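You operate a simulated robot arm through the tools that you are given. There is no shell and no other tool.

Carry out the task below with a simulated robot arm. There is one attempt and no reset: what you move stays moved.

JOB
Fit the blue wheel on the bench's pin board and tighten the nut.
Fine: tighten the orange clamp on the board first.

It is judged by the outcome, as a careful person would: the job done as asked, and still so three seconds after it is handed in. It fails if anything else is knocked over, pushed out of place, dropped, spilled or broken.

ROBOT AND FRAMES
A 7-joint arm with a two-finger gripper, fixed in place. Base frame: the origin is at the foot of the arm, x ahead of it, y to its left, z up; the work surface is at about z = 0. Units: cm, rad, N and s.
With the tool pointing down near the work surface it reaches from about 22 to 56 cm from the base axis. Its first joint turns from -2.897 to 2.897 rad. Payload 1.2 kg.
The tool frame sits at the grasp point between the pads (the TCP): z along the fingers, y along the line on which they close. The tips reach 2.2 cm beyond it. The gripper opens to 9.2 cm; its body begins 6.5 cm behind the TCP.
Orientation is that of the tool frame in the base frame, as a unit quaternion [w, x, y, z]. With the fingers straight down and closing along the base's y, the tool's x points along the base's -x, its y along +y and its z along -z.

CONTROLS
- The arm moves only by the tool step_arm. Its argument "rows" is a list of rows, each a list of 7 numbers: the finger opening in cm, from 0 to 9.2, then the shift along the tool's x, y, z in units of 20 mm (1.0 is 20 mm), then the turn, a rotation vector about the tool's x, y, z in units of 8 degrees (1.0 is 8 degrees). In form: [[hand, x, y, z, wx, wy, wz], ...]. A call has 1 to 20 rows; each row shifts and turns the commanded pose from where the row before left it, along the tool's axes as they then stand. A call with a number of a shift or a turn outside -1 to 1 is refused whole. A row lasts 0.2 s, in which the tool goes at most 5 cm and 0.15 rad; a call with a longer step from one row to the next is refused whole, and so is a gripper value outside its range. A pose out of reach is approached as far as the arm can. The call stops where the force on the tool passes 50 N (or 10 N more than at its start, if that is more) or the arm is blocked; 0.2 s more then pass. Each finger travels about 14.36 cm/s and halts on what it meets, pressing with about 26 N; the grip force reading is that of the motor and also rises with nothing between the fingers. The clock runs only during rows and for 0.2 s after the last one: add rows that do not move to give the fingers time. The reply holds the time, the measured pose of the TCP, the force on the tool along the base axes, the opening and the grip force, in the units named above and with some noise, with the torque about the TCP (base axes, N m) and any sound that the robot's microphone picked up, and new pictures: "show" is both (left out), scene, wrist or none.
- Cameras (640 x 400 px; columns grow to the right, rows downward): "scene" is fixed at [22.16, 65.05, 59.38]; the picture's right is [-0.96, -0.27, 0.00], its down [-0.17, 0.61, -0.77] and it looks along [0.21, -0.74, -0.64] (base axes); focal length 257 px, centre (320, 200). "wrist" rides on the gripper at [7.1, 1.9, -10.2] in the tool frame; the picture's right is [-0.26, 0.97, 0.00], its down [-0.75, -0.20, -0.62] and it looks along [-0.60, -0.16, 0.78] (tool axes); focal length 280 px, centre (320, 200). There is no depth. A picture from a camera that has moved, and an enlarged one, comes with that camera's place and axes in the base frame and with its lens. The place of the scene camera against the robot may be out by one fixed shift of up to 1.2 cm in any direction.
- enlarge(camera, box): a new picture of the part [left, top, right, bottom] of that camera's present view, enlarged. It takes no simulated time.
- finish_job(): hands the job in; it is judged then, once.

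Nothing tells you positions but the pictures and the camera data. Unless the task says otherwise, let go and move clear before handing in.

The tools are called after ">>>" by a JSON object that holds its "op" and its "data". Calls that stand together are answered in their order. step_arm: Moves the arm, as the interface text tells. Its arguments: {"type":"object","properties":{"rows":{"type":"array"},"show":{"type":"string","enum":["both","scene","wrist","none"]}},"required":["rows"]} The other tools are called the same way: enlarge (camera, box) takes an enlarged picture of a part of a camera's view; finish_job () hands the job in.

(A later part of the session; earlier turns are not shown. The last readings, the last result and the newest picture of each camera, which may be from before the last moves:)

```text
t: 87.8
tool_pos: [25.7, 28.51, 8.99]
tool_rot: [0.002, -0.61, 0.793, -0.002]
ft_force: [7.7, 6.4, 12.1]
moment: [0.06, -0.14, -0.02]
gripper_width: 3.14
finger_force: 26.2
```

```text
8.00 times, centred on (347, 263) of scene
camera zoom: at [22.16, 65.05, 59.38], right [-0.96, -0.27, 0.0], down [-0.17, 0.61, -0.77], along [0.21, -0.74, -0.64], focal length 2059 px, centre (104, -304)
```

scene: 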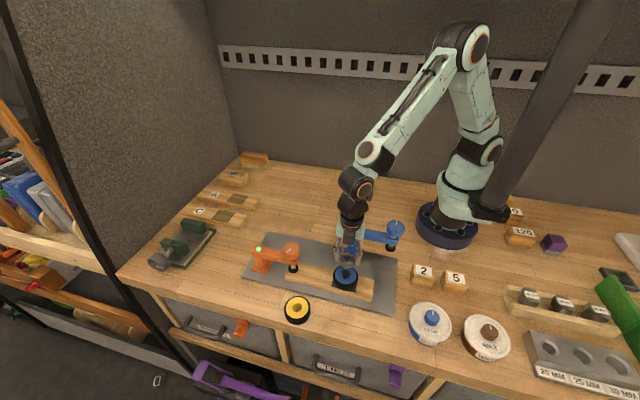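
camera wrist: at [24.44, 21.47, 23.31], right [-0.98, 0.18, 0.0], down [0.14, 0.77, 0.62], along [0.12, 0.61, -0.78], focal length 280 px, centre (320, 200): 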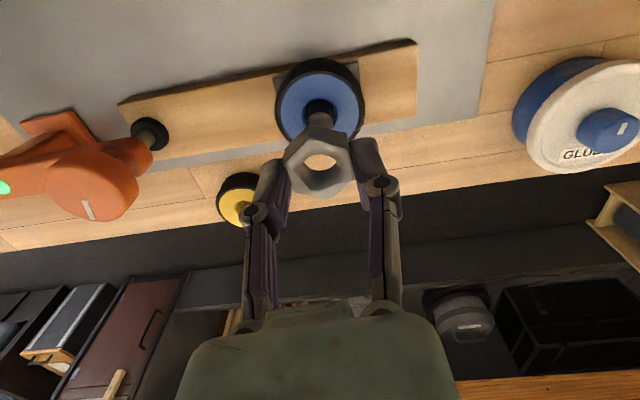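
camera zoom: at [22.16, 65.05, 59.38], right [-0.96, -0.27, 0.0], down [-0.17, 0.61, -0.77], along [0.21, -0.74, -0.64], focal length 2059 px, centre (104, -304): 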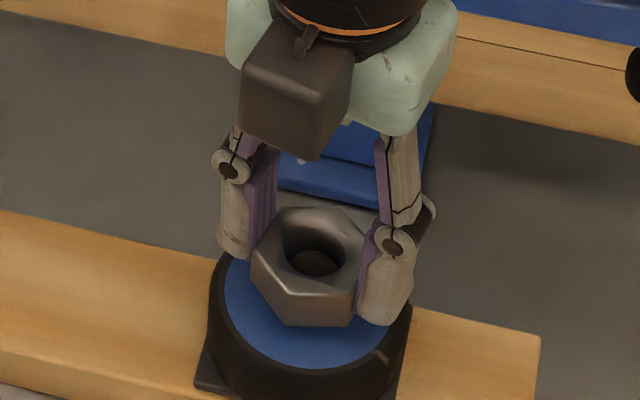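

>>> {"op": "step_arm", "data": {"rows": [[2.0, 0, 0, 0.02, 0, 0, 0.8], [2.0, 0, 0, 0.02, 0, 0, 0.8], [2.0, 0, 0, 0.02, 0, 0, 0.8], [2.0, 0, 0, 0.02, 0, 0, 0.8], [2.0, 0, 0, 0.02, 0, 0, 0.8], [2.0, 0, 0, 0.02, 0, 0, 0.8]], "show": "none"}}

>>> {"op": "enlarge", "data": {"camera": "wrist", "box": [260, 80, 380, 200]}}

>>> {"op": "enlarge", "data": {"camera": "scene", "box": [322, 238, 372, 288]}}

```text
t: 89.2
tool_pos: [25.74, 28.51, 8.71]
tool_rot: [0.001, -0.316, 0.949, 0.0]
ft_force: [5.7, 3.3, 27.7]
moment: [0.06, -0.18, -0.05]
gripper_width: 3.11
finger_force: 25.7
```

```text
3.33 times, centred on (320, 140) of wrist
camera zoom: at [18.9, 25.8, 18.87], right [-0.37, 0.93, 0.0], down [0.72, 0.29, 0.63], along [0.58, 0.23, -0.78], focal length 935 px, centre (320, 400)
```

zoom: 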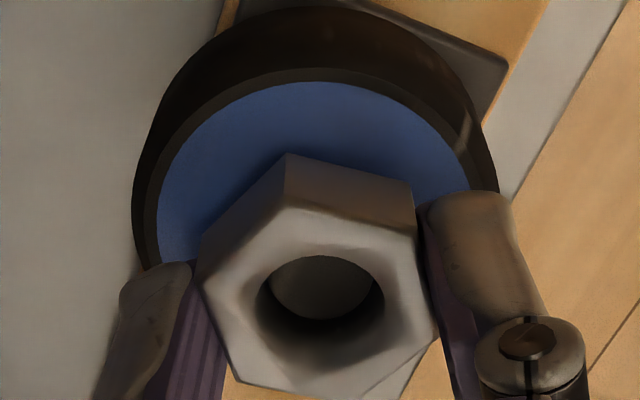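

```text
8.00 times, centred on (347, 263) of scene
camera zoom: at [22.16, 65.05, 59.38], right [-0.96, -0.27, 0.0], down [-0.17, 0.61, -0.77], along [0.21, -0.74, -0.64], focal length 2059 px, centre (104, -304)
```

zoom: 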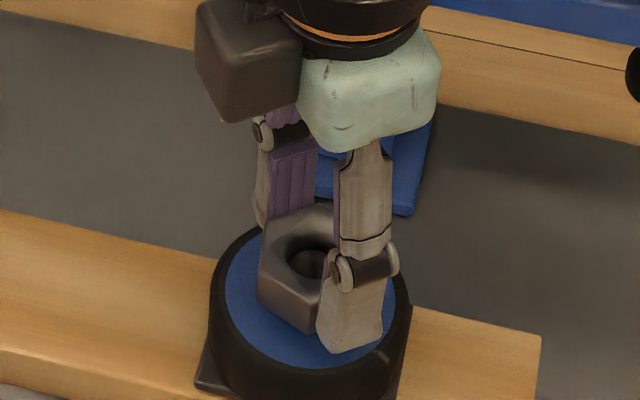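

>>> {"op": "step_arm", "data": {"rows": [[2.0, 0, 0, 0.005, 0, 0, 0.8], [2.0, 0, 0, 0.005, 0, 0, 0.8], [2.0, 0, 0, 0.005, 0, 0, 0.8], [2.0, 0, 0, 0.01, 0, 0, 0.8], [2.0, 0, 0, 0.01, 0, 0, 0.8], [2.0, 0, 0, 0.01, 0, 0, 0.8]], "show": "none"}}

>>> {"op": "enlarge", "data": {"camera": "wrist", "box": [260, 80, 380, 200]}}

>>> {"op": "enlarge", "data": {"camera": "scene", "box": [322, 238, 372, 288]}}

```text
t: 90.6
tool_pos: [25.7, 28.49, 8.74]
tool_rot: [0.001, 0.013, 1.0, -0.001]
ft_force: [4.4, 3.7, 22.1]
moment: [0.1, -0.05, 0.0]
gripper_width: 3.14
finger_force: 26.2
```

```text
3.33 times, centred on (320, 140) of wrist
camera zoom: at [18.67, 30.62, 18.79], right [0.29, 0.96, 0.0], down [0.75, -0.22, 0.63], along [0.6, -0.18, -0.78], focal length 935 px, centre (320, 400)
```

zoom: 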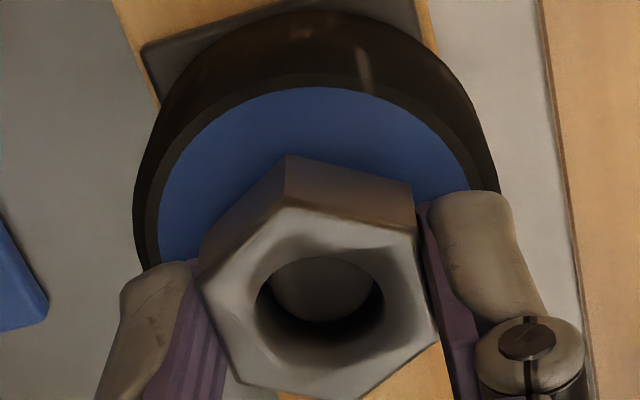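

```text
8.00 times, centred on (347, 263) of scene
camera zoom: at [22.16, 65.05, 59.38], right [-0.96, -0.27, 0.0], down [-0.17, 0.61, -0.77], along [0.21, -0.74, -0.64], focal length 2059 px, centre (104, -304)
```

zoom: 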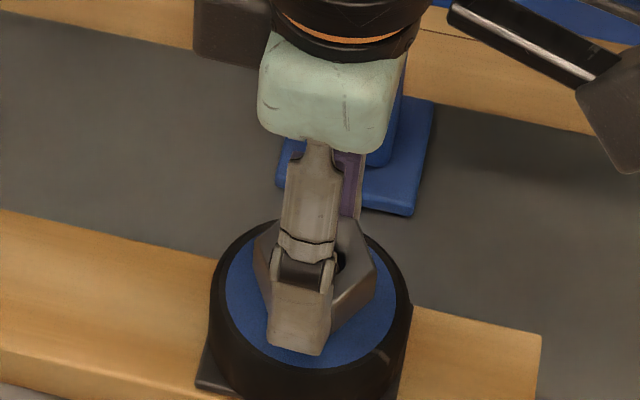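

>>> {"op": "step_arm", "data": {"rows": [[2.0, 0, 0, 0.01, 0, 0, 0.9], [2.0, 0, 0, 0.01, 0, 0, 0.9], [2.0, 0, 0, 0.01, 0, 0, 0.9], [2.0, 0, 0, 0.01, 0, 0, 0.9], [2.0, 0, 0, 0.01, 0, 0, 0.9], [2.0, 0, 0, 0.01, 0, 0, 0.9], [2.0, 0, 0, 0.01, 0, 0, 0.9], [2.0, 0, 0, 0.01, 0, 0, 0.9]], "show": "scene"}}

>>> {"op": "enlarge", "data": {"camera": "wrist", "box": [260, 80, 380, 200]}}

>>> {"op": "enlarge", "data": {"camera": "scene", "box": [322, 238, 372, 288]}}

```text
t: 92.4
tool_pos: [25.7, 28.55, 8.51]
tool_rot: [0.002, 0.494, 0.87, 0.0]
ft_force: [2.5, 3.1, 21.5]
moment: [0.05, -0.01, 0.01]
gripper_width: 3.12
finger_force: 26.1
```

scene: 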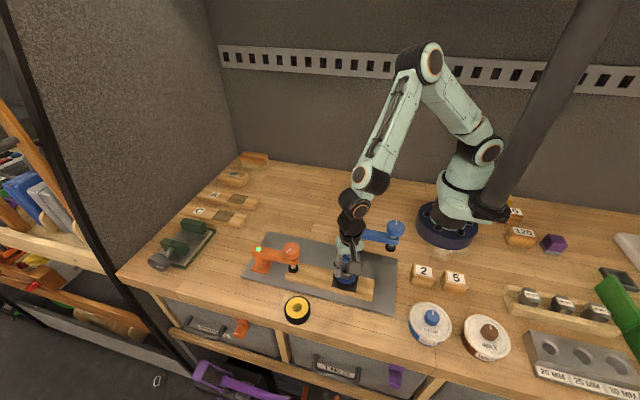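

```text
3.33 times, centred on (320, 140) of wrist
camera zoom: at [23.73, 35.6, 18.65], right [0.96, 0.27, 0.0], down [0.21, -0.75, 0.63], along [0.17, -0.6, -0.78], focal length 935 px, centre (320, 400)
```

zoom: 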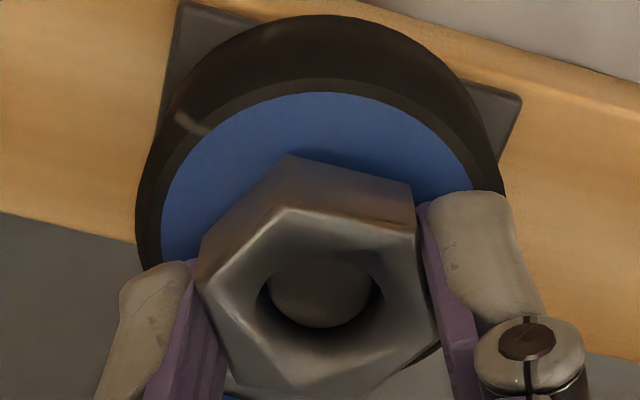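

```text
8.00 times, centred on (347, 263) of scene
camera zoom: at [22.16, 65.05, 59.38], right [-0.96, -0.27, 0.0], down [-0.17, 0.61, -0.77], along [0.21, -0.74, -0.64], focal length 2059 px, centre (104, -304)
```

zoom: 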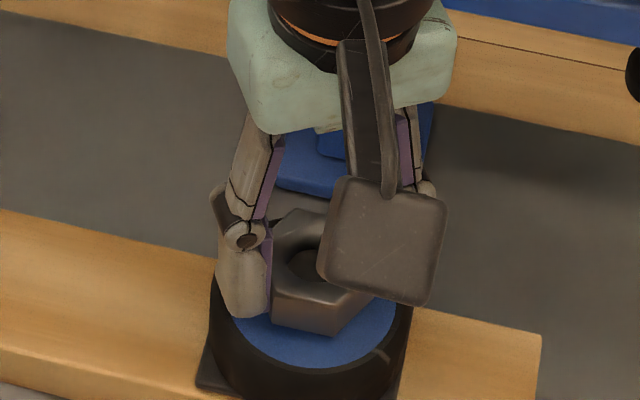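

>>> {"op": "step_arm", "data": {"rows": [[2.0, 0, 0, 0.01, 0, 0, 0.9], [2.0, 0, 0, 0.01, 0, 0, 0.9], [2.0, 0, 0, 0.01, 0, 0, 0.9], [2.0, 0, 0, 0.01, 0, 0, 0.9], [2.0, 0, 0, 0.01, 0, 0, 0.9], [2.0, 0, 0, 0.01, 0, 0, 0.9], [2.0, 0, 0, 0.01, 0, 0, 0.9], [2.0, 0, 0, 0.01, 0, 0, 0.9]], "show": "scene"}}

>>> {"op": "enlarge", "data": {"camera": "wrist", "box": [260, 80, 380, 200]}}

>>> {"op": "enlarge", "data": {"camera": "scene", "box": [322, 238, 372, 288]}}

```text
t: 94.2
tool_pos: [25.74, 28.43, 8.29]
tool_rot: [0.001, 0.852, 0.524, 0.0]
ft_force: [-2.7, 1.2, 27.5]
moment: [-0.02, 0.03, -0.04]
gripper_width: 3.11
finger_force: 26.0
```

scene: 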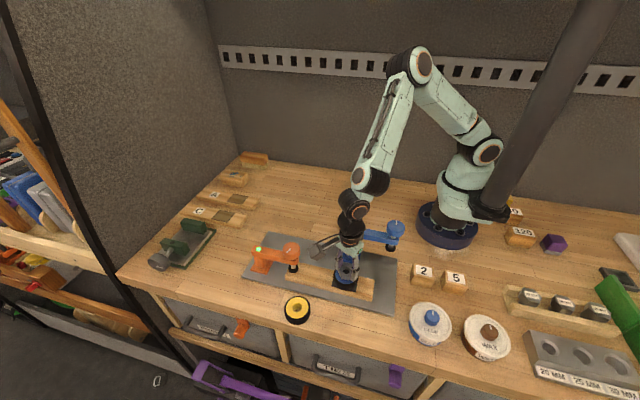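

```text
3.33 times, centred on (320, 140) of wrist
camera zoom: at [30.65, 33.98, 18.47], right [0.74, -0.67, 0.0], down [-0.52, -0.58, 0.62], along [-0.42, -0.46, -0.78], focal length 935 px, centre (320, 400)
```

zoom: 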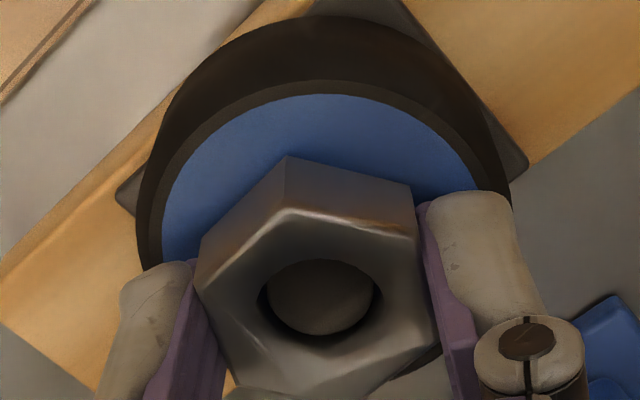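

```text
8.00 times, centred on (347, 263) of scene
camera zoom: at [22.16, 65.05, 59.38], right [-0.96, -0.27, 0.0], down [-0.17, 0.61, -0.77], along [0.21, -0.74, -0.64], focal length 2059 px, centre (104, -304)
```

zoom: 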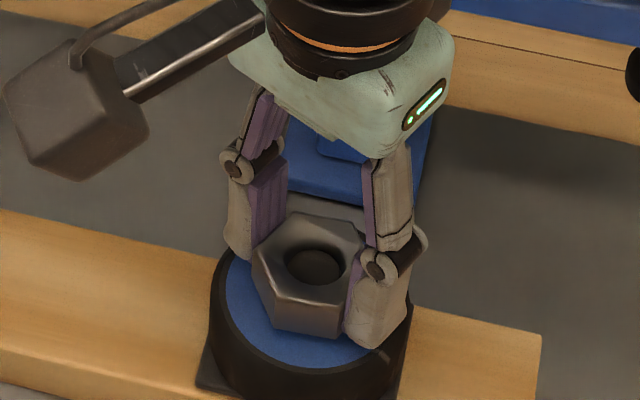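

>>> {"op": "step_arm", "data": {"rows": [[2.0, 0, 0, 0.008, 0, 0, 0.9], [2.0, 0, 0, 0.008, 0, 0, 0.9], [2.0, 0, 0, 0.008, 0, 0, 0.9], [2.0, 0, 0, 0.008, 0, 0, 0.9]], "show": "scene"}}

>>> {"op": "enlarge", "data": {"camera": "wrist", "box": [260, 80, 380, 200]}}

>>> {"op": "enlarge", "data": {"camera": "scene", "box": [322, 238, 372, 288]}}

```text
t: 95.2
tool_pos: [25.86, 28.47, 8.25]
tool_rot: [0.0, 0.955, 0.296, 0.001]
ft_force: [3.5, 4.7, 17.3]
moment: [0.13, -0.04, -0.04]
gripper_width: 3.13
finger_force: 26.0
```

scene: 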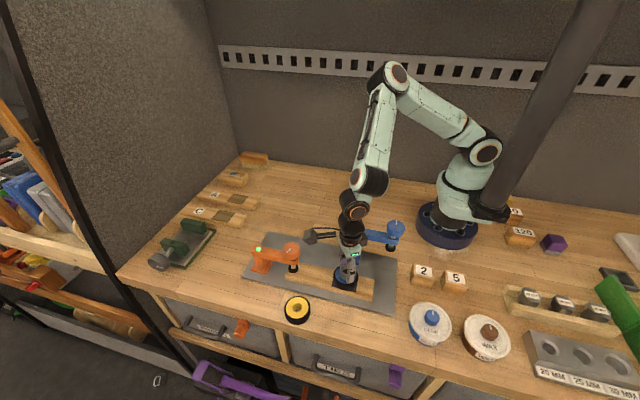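

```text
3.33 times, centred on (320, 140) of wrist
camera zoom: at [32.66, 30.92, 18.41], right [0.33, -0.94, 0.0], down [-0.74, -0.26, 0.62], along [-0.59, -0.21, -0.78], focal length 935 px, centre (320, 400)
```

zoom: 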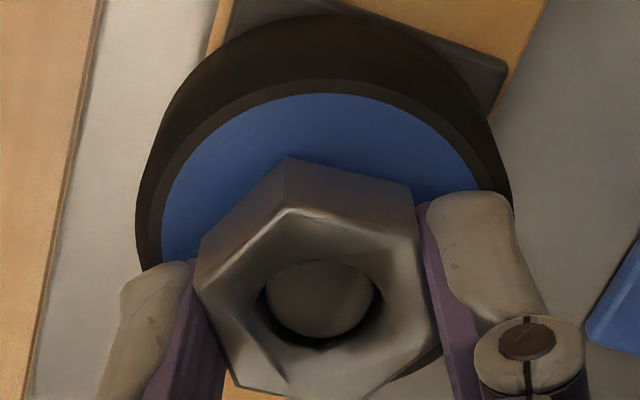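

```text
8.00 times, centred on (347, 263) of scene
camera zoom: at [22.16, 65.05, 59.38], right [-0.96, -0.27, 0.0], down [-0.17, 0.61, -0.77], along [0.21, -0.74, -0.64], focal length 2059 px, centre (104, -304)
```

zoom: 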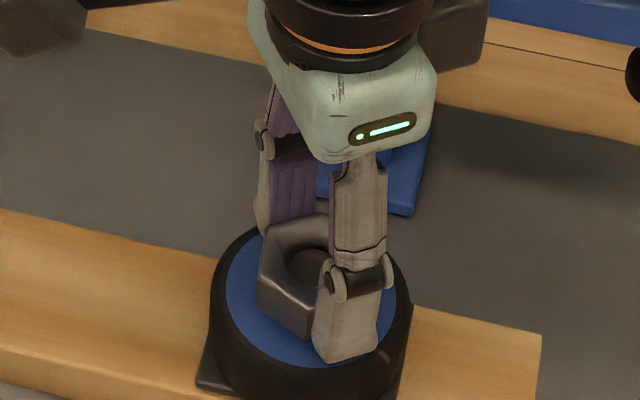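

>>> {"op": "step_arm", "data": {"rows": [[2.0, 0, 0, 0.008, 0, 0, 0.75], [2.0, 0, 0, 0.008, 0, 0, 0.75]], "show": "none"}}

>>> {"op": "enlarge", "data": {"camera": "wrist", "box": [260, 80, 380, 200]}}

```text
t: 95.8
tool_pos: [25.99, 28.6, 8.29]
tool_rot: [-0.001, 0.98, 0.201, -0.008]
ft_force: [-36.8, 1.7, 0.8]
moment: [-0.01, 0.99, 0.03]
gripper_width: 3.13
finger_force: 25.5
out of reach, approached as far as the arm can: row 2
```

```text
3.33 times, centred on (320, 140) of wrist
camera zoom: at [33.4, 29.6, 18.41], right [0.14, -0.99, 0.0], down [-0.76, -0.11, 0.64], along [-0.63, -0.09, -0.77], focal length 935 px, centre (320, 400)
```

zoom: 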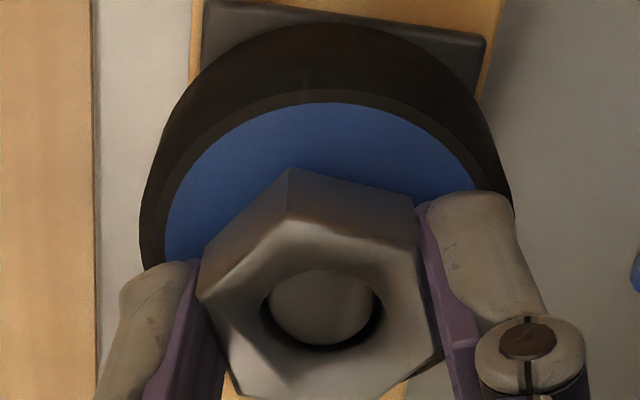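

>>> {"op": "step_arm", "data": {"rows": [[2.0, 0, 0, 0, 0, 0, -0.75], [3.4, 0, 0, 0, 0, 0, 0], [5.0, 0, 0, 0, 0, 0, 0], [5.0, 0, 0, 0, 0, 0, 0]], "show": "none"}}

>>> {"op": "enlarge", "data": {"camera": "wrist", "box": [220, 60, 420, 210]}}

>>> {"op": "enlarge", "data": {"camera": "scene", "box": [322, 238, 372, 288]}}

```text
t: 96.8
tool_pos: [26.57, 28.39, 8.55]
tool_rot: [0.002, 0.969, 0.246, 0.001]
ft_force: [-0.3, 0.1, -0.6]
moment: [0.03, 0.0, 0.01]
gripper_width: 4.99
finger_force: 0.1
```

```text
2.67 times, centred on (320, 135) of wrist
camera zoom: at [33.67, 30.11, 18.63], right [0.23, -0.97, 0.0], down [-0.76, -0.18, 0.62], along [-0.61, -0.15, -0.78], focal length 748 px, centre (320, 373)
```

zoom: 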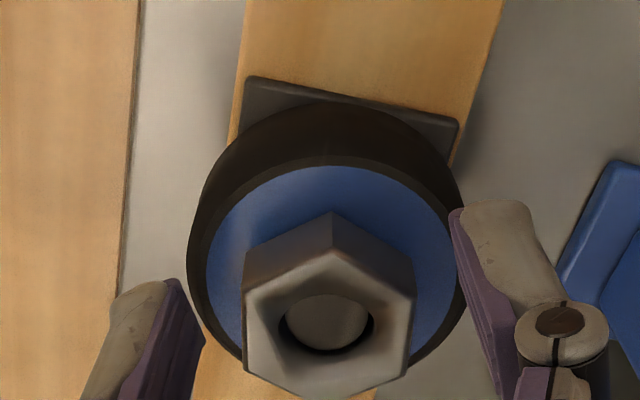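

```text
8.00 times, centred on (347, 263) of scene
camera zoom: at [22.16, 65.05, 59.38], right [-0.96, -0.27, 0.0], down [-0.17, 0.61, -0.77], along [0.21, -0.74, -0.64], focal length 2059 px, centre (104, -304)
```

zoom: 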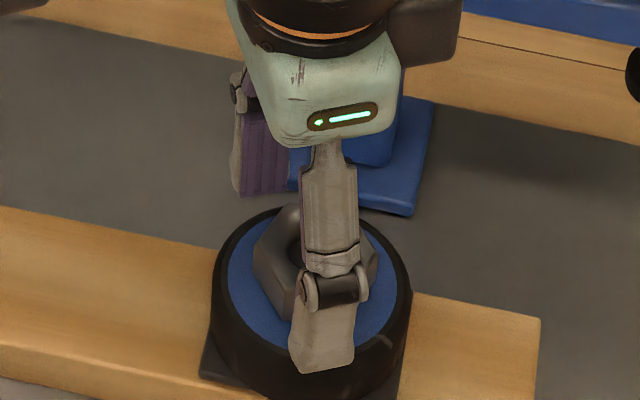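

>>> {"op": "step_arm", "data": {"rows": [[5.4, 0, 0, -0.6, 0, 0, 0], [5.4, 0, 0, -0.7, 0, 0, 0], [5.4, -0.322, -0.266, 0, 0, 0, 0], [5.4, 0, 0, 0, 0, 0, -1], [5.4, 0, 0, 0, 0, 0, -1], [5.4, 0, 0, 0, 0, 0, -1], [5.4, 0, 0, 0, 0, 0, -1], [5.4, 0, 0, 0, 0, 0, -1], [5.4, 0, 0, 0, 0, 0, -1], [5.4, 0, 0, 0, 0, 0, -1], [5.4, 0, 0, 0, 0, 0, -1], [5.4, 0, 0, 0, 0, 0, -1], [5.4, 0, 0, 0, 0, 0, -1], [5.4, 0, 0, 0, 0, 0, -1], [5.4, 0, 0, 0, 0, 0, -1], [5.4, 0, 0, 0, 0, 0, -1], [5.4, 0, 0, 0, 0, 0, -1], [5.4, 0, 0, 0, 0, 0, -1]]}}

>>> {"op": "enlarge", "data": {"camera": "wrist", "box": [220, 60, 420, 210]}}

>>> {"op": "enlarge", "data": {"camera": "scene", "box": [322, 238, 372, 288]}}

```text
t: 100.6
tool_pos: [25.75, 28.52, 11.15]
tool_rot: [0.001, 0.27, 0.963, -0.001]
ft_force: [0.9, 0.1, 0.1]
moment: [0.02, 0.01, 0.03]
gripper_width: 5.4
finger_force: 0.1
camera wrist: at [20.63, 33.89, 21.21], right [0.73, 0.69, 0.0], down [0.54, -0.57, 0.63], along [0.43, -0.45, -0.78], focal length 280 px, centre (320, 200)
```

scene: 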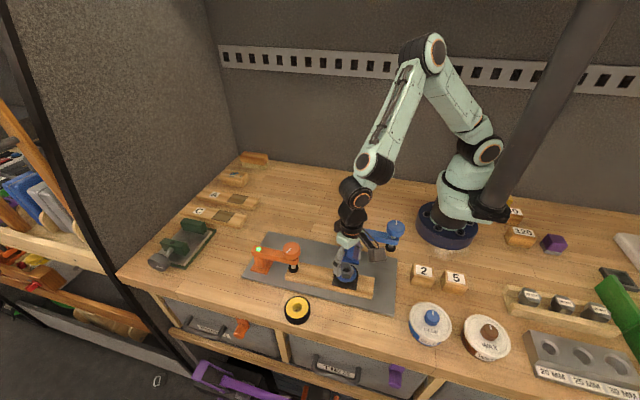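
wrist: 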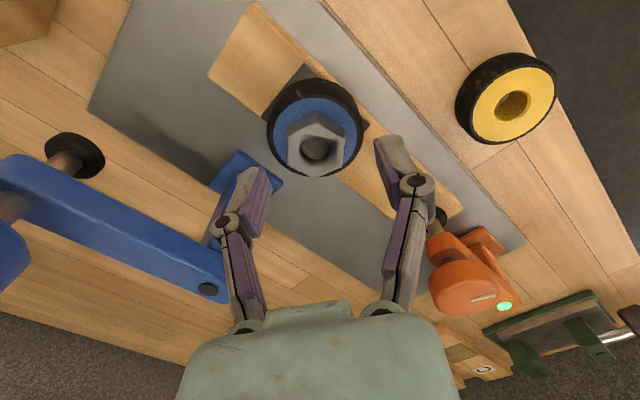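

```text
2.67 times, centred on (320, 135) of wrist
camera zoom: at [20.63, 33.89, 21.21], right [0.73, 0.69, 0.0], down [0.54, -0.57, 0.63], along [0.43, -0.45, -0.78], focal length 748 px, centre (320, 373)
```

zoom: 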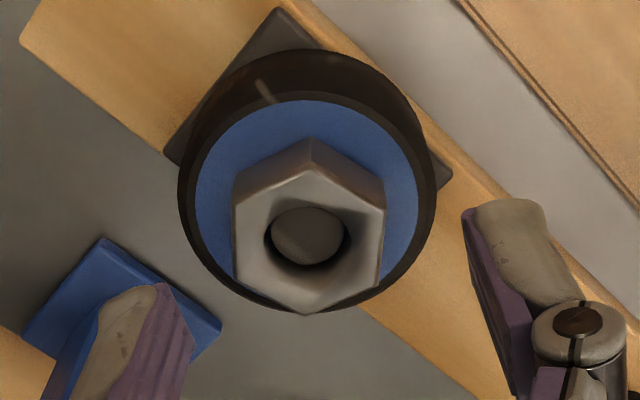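

```text
8.00 times, centred on (347, 263) of scene
camera zoom: at [22.16, 65.05, 59.38], right [-0.96, -0.27, 0.0], down [-0.17, 0.61, -0.77], along [0.21, -0.74, -0.64], focal length 2059 px, centre (104, -304)
```

zoom: 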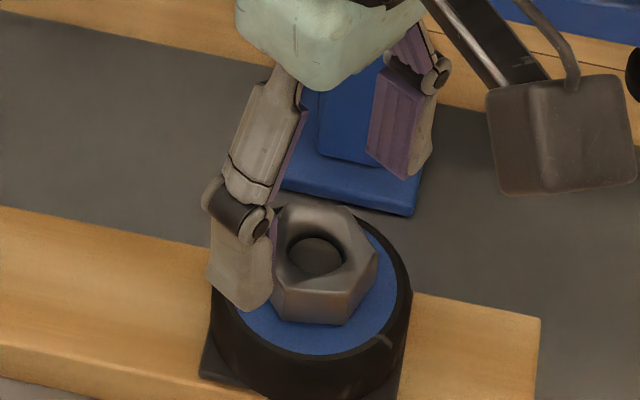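

The nut is threaded on, but the far end of the bar may have shifted slightly when the wrist hit its limit. I'll compare with the earlier views before going on.

>>> {"op": "enlarge", "data": {"camera": "scene", "box": [230, 200, 410, 312]}}

>>> {"op": "enlarge", "data": {"camera": "scene", "box": [270, 230, 400, 345]}}

```text
3.56 times, centred on (320, 256) of scene
camera zoom: at [22.16, 65.05, 59.38], right [-0.96, -0.27, 0.0], down [-0.17, 0.61, -0.77], along [0.21, -0.74, -0.64], focal length 915 px, centre (320, 1)
```

zoom: 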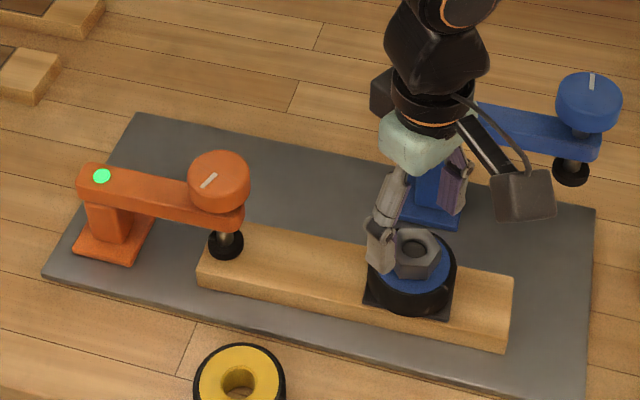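

```text
3.48 times, centred on (335, 288) of scene
camera zoom: at [22.16, 65.05, 59.38], right [-0.96, -0.27, 0.0], down [-0.17, 0.61, -0.77], along [0.21, -0.74, -0.64], focal length 895 px, centre (268, -104)
```

zoom: 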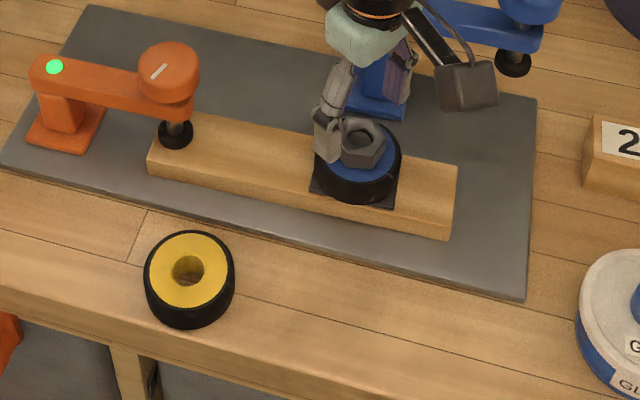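

>>> {"op": "step_arm", "data": {"rows": [[5.4, 0, 0, 0, 0, 0, -0.99], [5.4, 0, 0, 0, 0, 0, -0.99], [5.4, 0, 0, 0, 0, 0, -0.99], [5.4, 0, 0, 0, 0, 0, -0.99], [5.4, 0, 0, 0, 0, 0, -0.99], [5.4, 0, 0, 0, 0, 0, -0.99], [5.4, 0, 0, 0, 0, 0, -0.99], [5.4, 0, 0, 0, 0, 0, -0.99], [5.4, 0, 0, 0, 0, 0, -0.99], [5.4, 0, 0, 0, 0, 0, -0.99], [5.4, 0, 0, 0, 0, 0, -0.99], [5.4, 0, 0, 0, 0, 0, -0.99], [5.4, 0, 0, 0, 0, 0, -0.95], [5.4, 0, 0, 0, 0, 0, 0]], "show": "wrist"}}

>>> {"op": "enlarge", "data": {"camera": "wrist", "box": [220, 60, 420, 210]}}

>>> {"op": "enlarge", "data": {"camera": "scene", "box": [322, 238, 372, 288]}}

```text
t: 103.6
tool_pos: [25.73, 28.6, 11.15]
tool_rot: [0.001, -0.584, 0.812, 0.0]
ft_force: [-0.2, 0.7, 0.8]
moment: [0.01, 0.0, -0.01]
gripper_width: 5.39
finger_force: 0.0
camera wrist: at [21.61, 22.51, 21.2], right [-0.83, 0.56, 0.0], down [0.43, 0.65, 0.63], along [0.35, 0.52, -0.78], focal length 280 px, centre (320, 200)
```

wrist: 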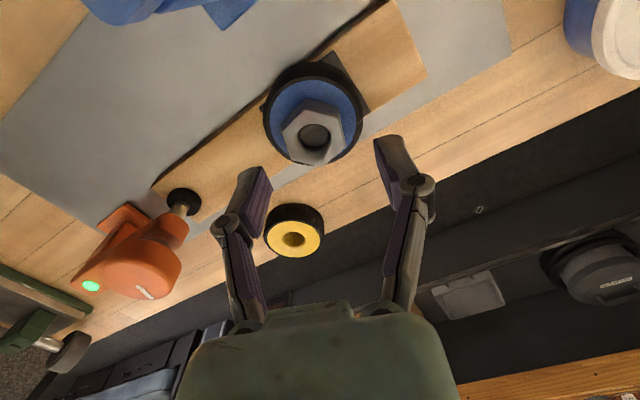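

```text
2.67 times, centred on (320, 135) of wrist
camera zoom: at [21.61, 22.51, 21.2], right [-0.83, 0.56, 0.0], down [0.43, 0.65, 0.63], along [0.35, 0.52, -0.78], focal length 748 px, centre (320, 373)
```

zoom: 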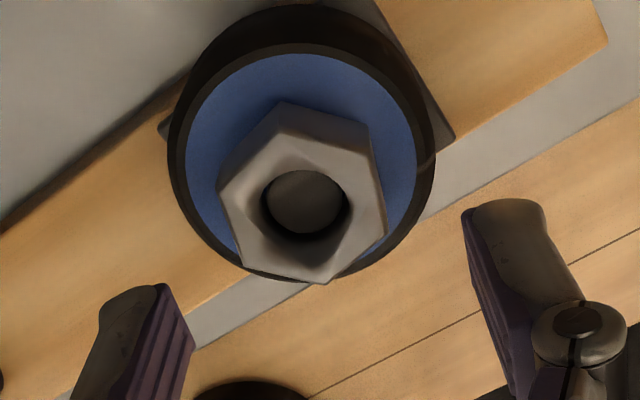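

```text
8.00 times, centred on (347, 263) of scene
camera zoom: at [22.16, 65.05, 59.38], right [-0.96, -0.27, 0.0], down [-0.17, 0.61, -0.77], along [0.21, -0.74, -0.64], focal length 2059 px, centre (104, -304)
```

zoom: 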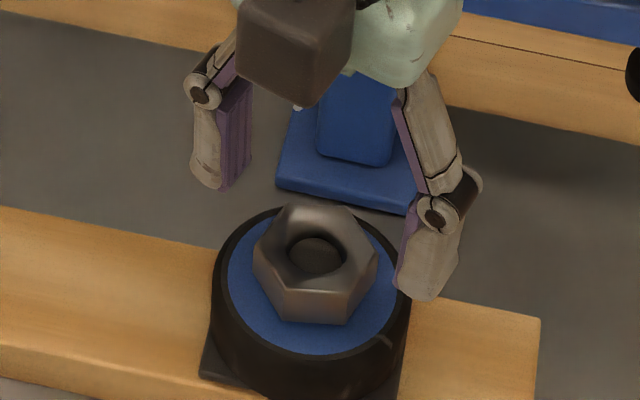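

>>> {"op": "step_arm", "data": {"rows": [[5.4, 0, 0, 0, 0, 0, 0.9375], [5.4, 0, 0, 0, 0, 0, 0.9375], [5.4, 0, 0, 0, 0, 0, 0.9375], [5.4, 0, 0, 0, 0, 0, 0.9375], [5.4, 0, 0, 0, 0, 0, 0.9375], [5.4, 0, 0, 0, 0, 0, 0.9375], [5.4, 0, 0, 0, 0, 0, 0.9375], [5.4, 0, 0, 0, 0, 0, 0.9375], [5.4, -0.019, -0.259, 0, 0, 0, 0], [5.4, 0, 0, 0, 0, 0, 0]], "show": "wrist"}}

>>> {"op": "enlarge", "data": {"camera": "wrist", "box": [220, 60, 420, 210]}}

>>> {"op": "enlarge", "data": {"camera": "scene", "box": [270, 230, 400, 345]}}

```text
t: 105.8
tool_pos: [25.8, 28.16, 11.12]
tool_rot: [0.001, -0.097, 0.995, 0.0]
ft_force: [0.0, -0.7, 0.1]
moment: [0.01, 0.01, 0.03]
gripper_width: 5.41
finger_force: 0.0
camera wrist: at [18.5, 28.64, 21.21], right [0.07, 1.0, 0.0], down [0.78, -0.05, 0.63], along [0.62, -0.04, -0.78], focal length 280 px, centre (320, 200)
```

wrist: 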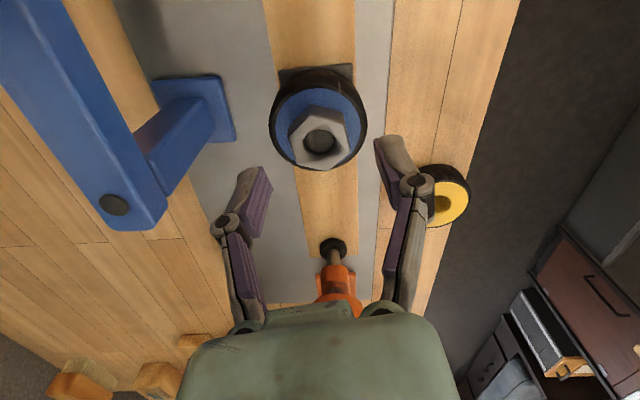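

```text
2.67 times, centred on (320, 135) of wrist
camera zoom: at [18.5, 28.64, 21.21], right [0.07, 1.0, 0.0], down [0.78, -0.05, 0.63], along [0.62, -0.04, -0.78], focal length 748 px, centre (320, 373)
```

zoom: 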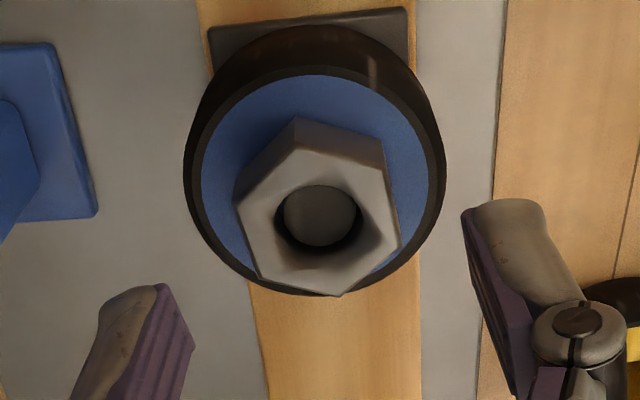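

```text
3.48 times, centred on (335, 288) of scene
camera zoom: at [22.16, 65.05, 59.38], right [-0.96, -0.27, 0.0], down [-0.17, 0.61, -0.77], along [0.21, -0.74, -0.64], focal length 895 px, centre (268, -104)
```

zoom: 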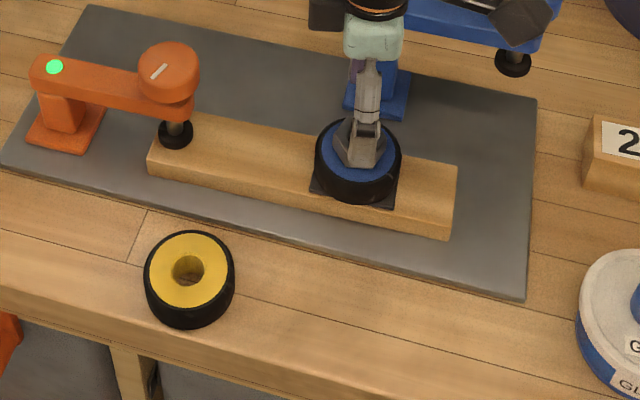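

>>> {"op": "step_arm", "data": {"rows": [[5.0, 0.02, 0, 0.4, 0, 0, 0], [5.0, 0, 0, 0.5, 0, 0, 0], [5.0, 0, 0, 0.4, 0, 0, 0], [5.0, 0, 0, 0.16, 0, 0, 0], [5.0, 0, 0, 0, 0, 0, 0], [3.8, 0, 0, 0, 0, 0, 0], [2.5, 0, 0, 0, 0, 0, 0], [2.0, 0, 0, 0, 0, 0, 0], [2.0, 0, 0, 0, 0, 0, 0]], "show": "none"}}

>>> {"op": "enlarge", "data": {"camera": "wrist", "box": [220, 60, 420, 210]}}

>>> {"op": "enlarge", "data": {"camera": "scene", "box": [322, 238, 372, 288]}}

```text
t: 107.8
tool_pos: [25.82, 28.11, 8.21]
tool_rot: [0.0, -0.097, 0.995, 0.0]
ft_force: [0.3, 0.4, 1.4]
moment: [-0.02, 0.0, -0.01]
gripper_width: 3.12
finger_force: 26.0
```

```text
2.67 times, centred on (320, 135) of wrist
camera zoom: at [18.44, 28.61, 18.33], right [0.07, 1.0, 0.0], down [0.78, -0.05, 0.63], along [0.62, -0.04, -0.78], focal length 748 px, centre (320, 373)
```

zoom: 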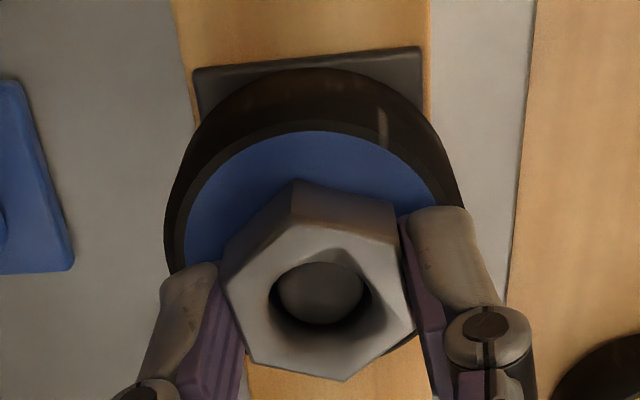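

```text
8.00 times, centred on (347, 263) of scene
camera zoom: at [22.16, 65.05, 59.38], right [-0.96, -0.27, 0.0], down [-0.17, 0.61, -0.77], along [0.21, -0.74, -0.64], focal length 2059 px, centre (104, -304)
```

zoom: 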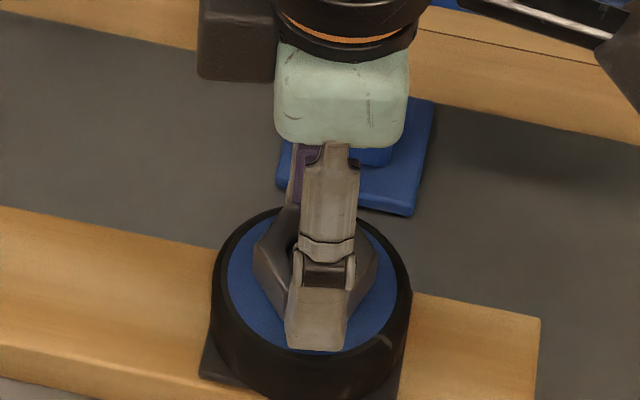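

I'm holding the nut squarely now. I'll gently ease the pin end of the bar back by about 0.45 cm in +y to where it was, watching the force.

>>> {"op": "step_arm", "data": {"rows": [[2.0, -0.01, 0.05, 0, 0, 0, 0], [2.0, -0.01, 0.05, 0, 0, 0, 0], [2.0, 0, 0, 0, 0, 0, 0]], "show": "none"}}

>>> {"op": "step_arm", "data": {"rows": [[2.0, -0.01, 0.05, 0, 0, 0, 0], [2.0, 0, 0, 0, 0, 0, 0]], "show": "none"}}

>>> {"op": "enlarge", "data": {"camera": "scene", "box": [270, 230, 400, 345]}}

```text
t: 108.6
tool_pos: [25.82, 28.15, 8.27]
tool_rot: [0.0, -0.096, 0.995, -0.002]
ft_force: [-4.1, -11.2, 10.9]
moment: [-0.3, 0.09, 0.0]
gripper_width: 3.1
finger_force: 26.1
```

```text
t: 109.2
tool_pos: [25.8, 28.36, 8.13]
tool_rot: [0.0, -0.098, 0.995, 0.0]
ft_force: [-3.2, -8.3, 7.3]
moment: [-0.28, 0.15, -0.01]
gripper_width: 3.13
finger_force: 26.3
```

```text
3.48 times, centred on (335, 288) of scene
camera zoom: at [22.16, 65.05, 59.38], right [-0.96, -0.27, 0.0], down [-0.17, 0.61, -0.77], along [0.21, -0.74, -0.64], focal length 895 px, centre (268, -104)
```

zoom: 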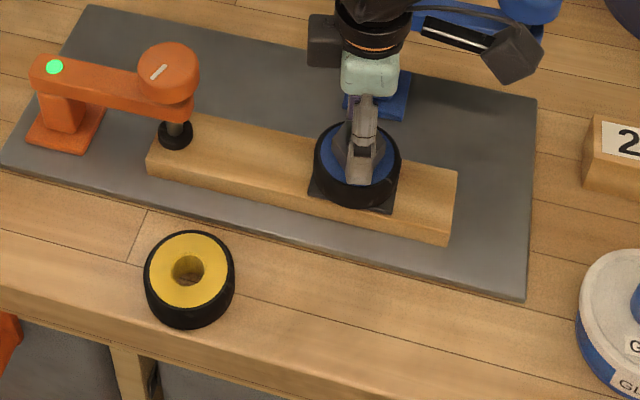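

>>> {"op": "step_arm", "data": {"rows": [[2.0, -0.01, 0.05, 0, 0, 0, 0], [2.0, -0.004, 0.02, 0, 0, 0, 0], [2.0, 0, 0, 0, 0, 0, 0]], "show": "none"}}

>>> {"op": "enlarge", "data": {"camera": "scene", "box": [270, 230, 400, 345]}}

>>> {"op": "enlarge", "data": {"camera": "scene", "box": [322, 238, 372, 288]}}

```text
t: 110.0
tool_pos: [25.77, 28.44, 8.22]
tool_rot: [0.001, -0.098, 0.995, 0.0]
ft_force: [-2.4, -6.5, 5.2]
moment: [-0.16, 0.07, 0.0]
gripper_width: 3.13
finger_force: 26.3
```

```text
3.48 times, centred on (335, 288) of scene
camera zoom: at [22.16, 65.05, 59.38], right [-0.96, -0.27, 0.0], down [-0.17, 0.61, -0.77], along [0.21, -0.74, -0.64], focal length 895 px, centre (268, -104)
```

zoom: 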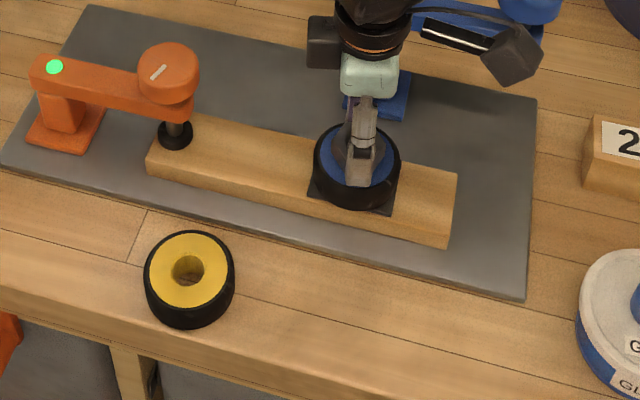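

```text
8.00 times, centred on (347, 263) of scene
camera zoom: at [22.16, 65.05, 59.38], right [-0.96, -0.27, 0.0], down [-0.17, 0.61, -0.77], along [0.21, -0.74, -0.64], focal length 2059 px, centre (104, -304)
```

zoom: 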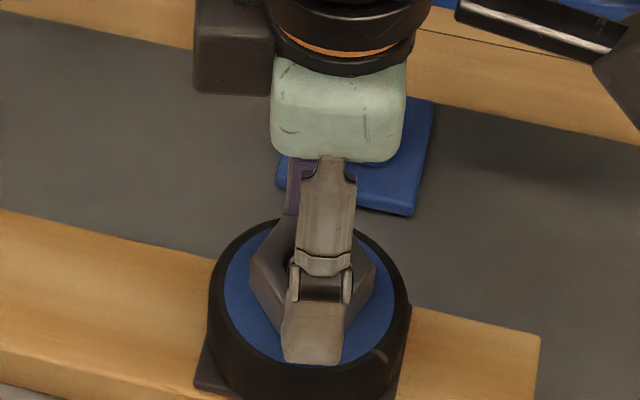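

The bar is back at its original position. Now I continue tightening the nut clockwise, with no side load.

>>> {"op": "step_arm", "data": {"rows": [[2.0, 0.004, -0.02, 0, 0, 0, 0], [2.0, 0, 0, 0.008, 0, 0, 0.8], [2.0, 0, 0, 0.008, 0, 0, 0.8], [2.0, 0, 0, 0.008, 0, 0, 0.8], [2.0, 0, 0, 0.008, 0, 0, 0.8], [2.0, 0, 0, 0.008, 0, 0, 0.8]], "show": "none"}}

>>> {"op": "enlarge", "data": {"camera": "wrist", "box": [220, 60, 420, 210]}}

>>> {"op": "enlarge", "data": {"camera": "scene", "box": [322, 238, 372, 288]}}

```text
t: 111.4
tool_pos: [25.92, 28.71, 8.22]
tool_rot: [0.001, 0.181, 0.983, -0.001]
ft_force: [-1.6, 1.0, 6.1]
moment: [0.01, 0.08, -0.03]
gripper_width: 3.1
finger_force: 25.7
```

```text
2.67 times, centred on (320, 135) of wrist
camera zoom: at [19.84, 32.86, 18.23], right [0.59, 0.81, 0.0], down [0.63, -0.46, 0.63], along [0.51, -0.37, -0.78], focal length 748 px, centre (320, 373)
```

zoom: 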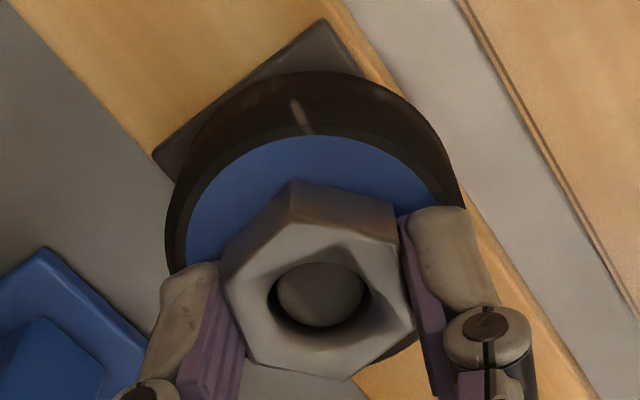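

```text
8.00 times, centred on (347, 263) of scene
camera zoom: at [22.16, 65.05, 59.38], right [-0.96, -0.27, 0.0], down [-0.17, 0.61, -0.77], along [0.21, -0.74, -0.64], focal length 2059 px, centre (104, -304)
```

zoom: 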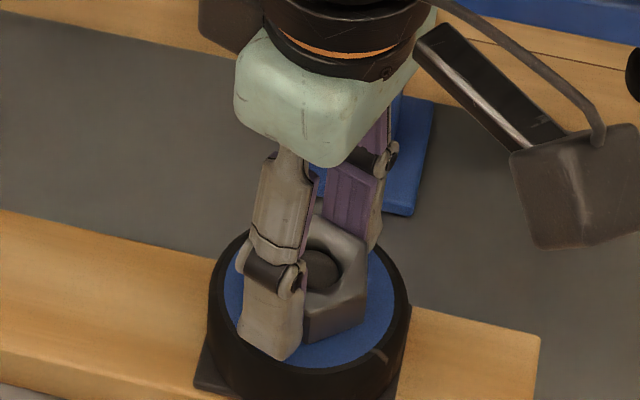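

>>> {"op": "step_arm", "data": {"rows": [[2.0, 0, 0, 0.008, 0, 0, 0.9], [2.0, 0, 0, 0.008, 0, 0, 0.9], [2.0, 0, 0, 0.008, 0, 0, 0.9], [2.0, 0, 0, 0.008, 0, 0, 0.9], [2.0, 0, 0, 0.008, 0, 0, 0.9], [2.0, 0, 0, 0.008, 0, 0, 0.9], [2.0, 0, 0, 0.008, 0, 0, 0.9]], "show": "scene"}}

>>> {"op": "enlarge", "data": {"camera": "wrist", "box": [220, 60, 420, 210]}}

>>> {"op": "enlarge", "data": {"camera": "scene", "box": [322, 238, 372, 288]}}

```text
t: 113.0
tool_pos: [25.86, 28.56, 7.91]
tool_rot: [0.001, 0.583, 0.812, 0.001]
ft_force: [-6.4, 3.9, 15.5]
moment: [0.0, 0.14, 0.15]
gripper_width: 3.12
finger_force: 25.8
```

scene: 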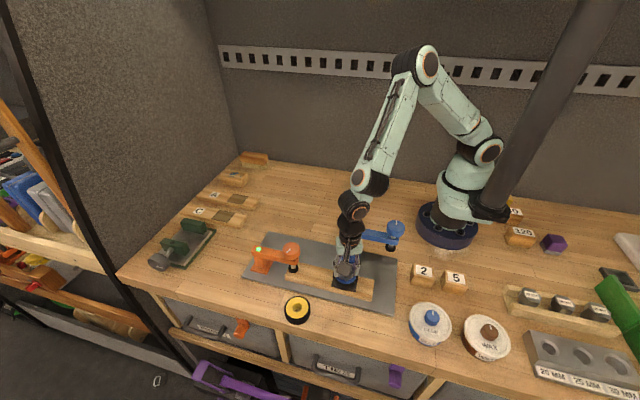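

```text
2.67 times, centred on (320, 135) of wrist
camera zoom: at [25.33, 35.84, 18.13], right [1.0, 0.06, 0.0], down [0.05, -0.78, 0.62], along [0.04, -0.62, -0.78], focal length 748 px, centre (320, 373)
```

zoom: 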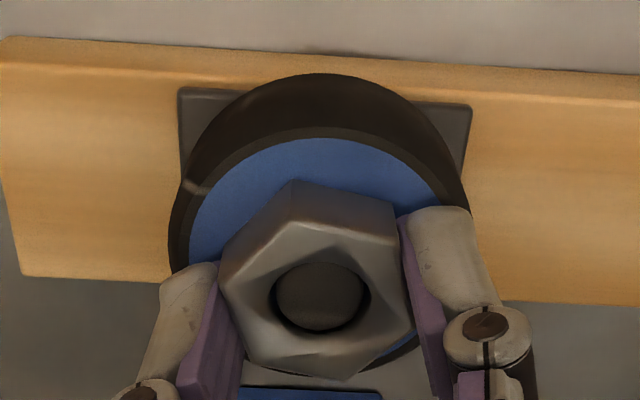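

```text
8.00 times, centred on (347, 263) of scene
camera zoom: at [22.16, 65.05, 59.38], right [-0.96, -0.27, 0.0], down [-0.17, 0.61, -0.77], along [0.21, -0.74, -0.64], focal length 2059 px, centre (104, -304)
```

zoom: 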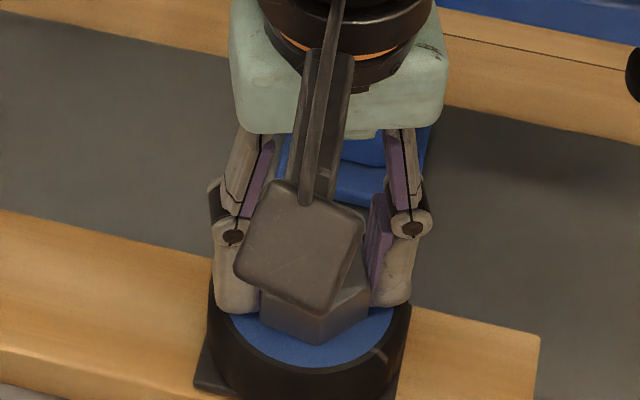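

>>> {"op": "step_arm", "data": {"rows": [[2.0, 0, 0, 0.0, 0, 0, 0.6], [2.0, 0, 0, 0.0, 0, 0, 0.6], [2.0, 0, 0, 0.0, 0, 0, 0.6]], "show": "scene"}}

>>> {"op": "enlarge", "data": {"camera": "wrist", "box": [220, 60, 420, 210]}}

>>> {"op": "enlarge", "data": {"camera": "scene", "box": [322, 238, 372, 288]}}

```text
t: 113.8
tool_pos: [25.84, 28.5, 7.96]
tool_rot: [0.001, 0.681, 0.733, 0.001]
ft_force: [-5.7, 2.9, 16.9]
moment: [0.11, 0.13, 0.19]
gripper_width: 3.14
finger_force: 26.1
```

scene: 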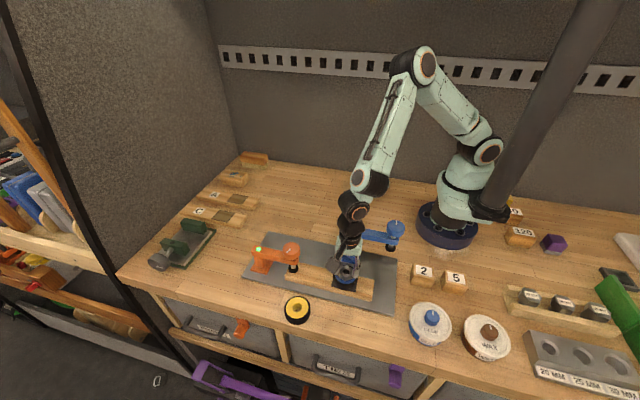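

```text
2.67 times, centred on (320, 135) of wrist
camera zoom: at [27.17, 35.72, 18.1], right [0.98, -0.19, 0.0], down [-0.15, -0.77, 0.62], along [-0.12, -0.61, -0.78], focal length 748 px, centre (320, 373)
```

zoom: 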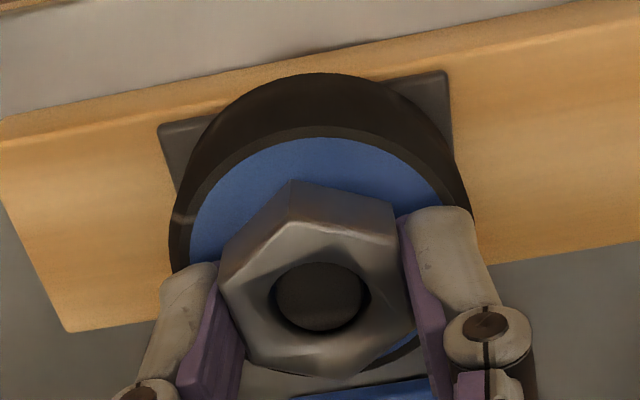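

```text
8.00 times, centred on (347, 263) of scene
camera zoom: at [22.16, 65.05, 59.38], right [-0.96, -0.27, 0.0], down [-0.17, 0.61, -0.77], along [0.21, -0.74, -0.64], focal length 2059 px, centre (104, -304)
```

zoom: 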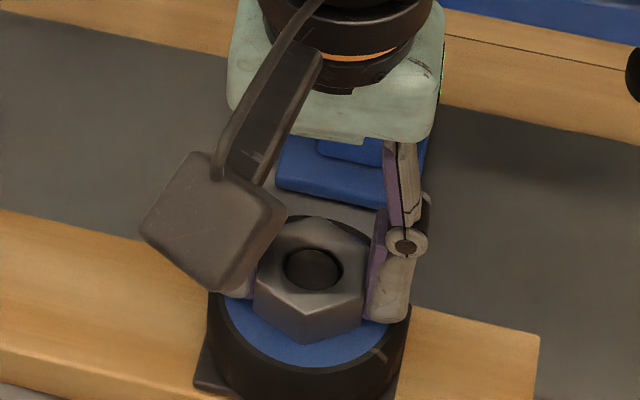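

>>> {"op": "step_arm", "data": {"rows": [[2.0, 0, 0, 0.0, 0, 0, 0.6], [2.0, 0, 0, 0.0, 0, 0, 0.6], [2.0, 0, 0, 0.0, 0, 0, 0.6], [2.0, 0, 0, 0.0, 0, 0, 0.6]], "show": "none"}}

>>> {"op": "enlarge", "data": {"camera": "wrist", "box": [220, 60, 420, 210]}}

>>> {"op": "enlarge", "data": {"camera": "scene", "box": [322, 238, 372, 288]}}

```text
t: 114.8
tool_pos: [25.83, 28.33, 7.91]
tool_rot: [0.001, 0.793, 0.609, -0.002]
ft_force: [-4.8, -2.0, -0.5]
moment: [-0.27, 0.14, 0.72]
gripper_width: 3.51
finger_force: 26.3
```

```text
2.67 times, centred on (320, 135) of wrist
camera zoom: at [29.43, 34.82, 18.01], right [0.87, -0.5, 0.0], down [-0.39, -0.67, 0.63], along [-0.31, -0.54, -0.78], focal length 748 px, centre (320, 373)
```

zoom: 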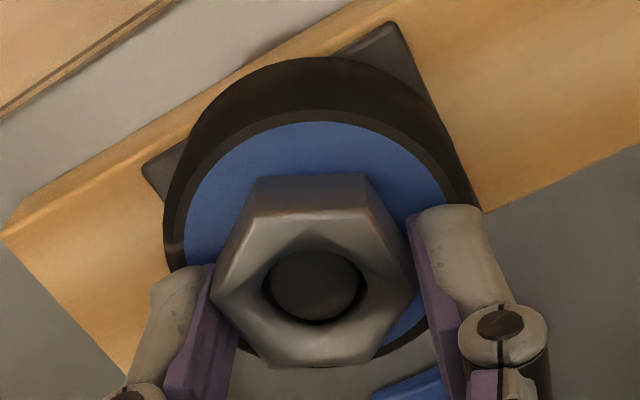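

```text
8.00 times, centred on (347, 263) of scene
camera zoom: at [22.16, 65.05, 59.38], right [-0.96, -0.27, 0.0], down [-0.17, 0.61, -0.77], along [0.21, -0.74, -0.64], focal length 2059 px, centre (104, -304)
```

zoom: 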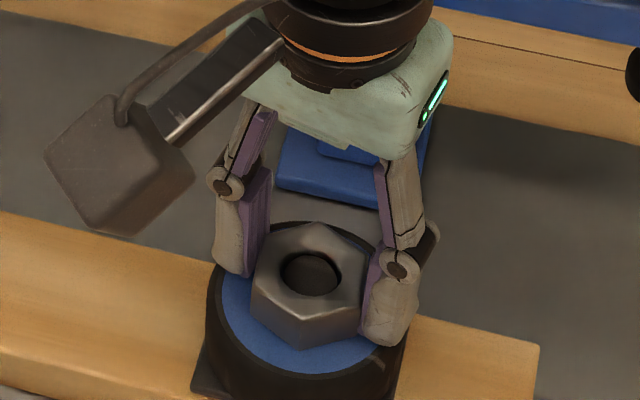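

The nut has gone tight: 0.72 N·m, with the fingers riding up on the corners. I'll back the fingers off onto the flats and check where the bar sits.

>>> {"op": "step_arm", "data": {"rows": [[2.0, 0, 0, 0.0, 0, 0, -0.6], [2.0, 0, 0, 0.0, 0, 0, -0.6], [2.0, 0, 0, 0.0, 0, 0, 0]], "show": "none"}}

>>> {"op": "enlarge", "data": {"camera": "wrist", "box": [220, 60, 420, 210]}}

>>> {"op": "enlarge", "data": {"camera": "scene", "box": [270, 230, 400, 345]}}

```text
t: 115.6
tool_pos: [25.95, 28.43, 7.83]
tool_rot: [0.001, 0.739, 0.674, 0.0]
ft_force: [-6.1, -4.2, -0.7]
moment: [-0.14, 0.16, 0.01]
gripper_width: 3.51
finger_force: 26.2
```

```text
2.67 times, centred on (320, 135) of wrist
camera zoom: at [28.34, 35.36, 18.05], right [0.94, -0.35, 0.0], down [-0.27, -0.73, 0.63], along [-0.22, -0.59, -0.78], focal length 748 px, centre (320, 373)
```

zoom: 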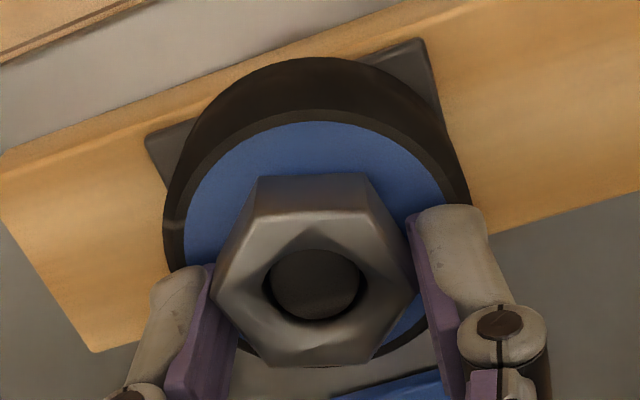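

```text
3.48 times, centred on (335, 288) of scene
camera zoom: at [22.16, 65.05, 59.38], right [-0.96, -0.27, 0.0], down [-0.17, 0.61, -0.77], along [0.21, -0.74, -0.64], focal length 895 px, centre (268, -104)
```

zoom: 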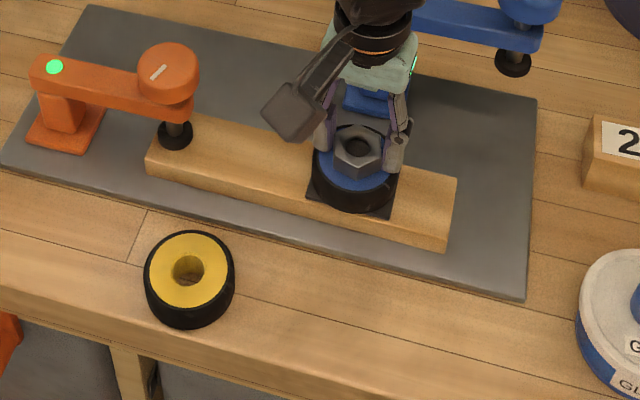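

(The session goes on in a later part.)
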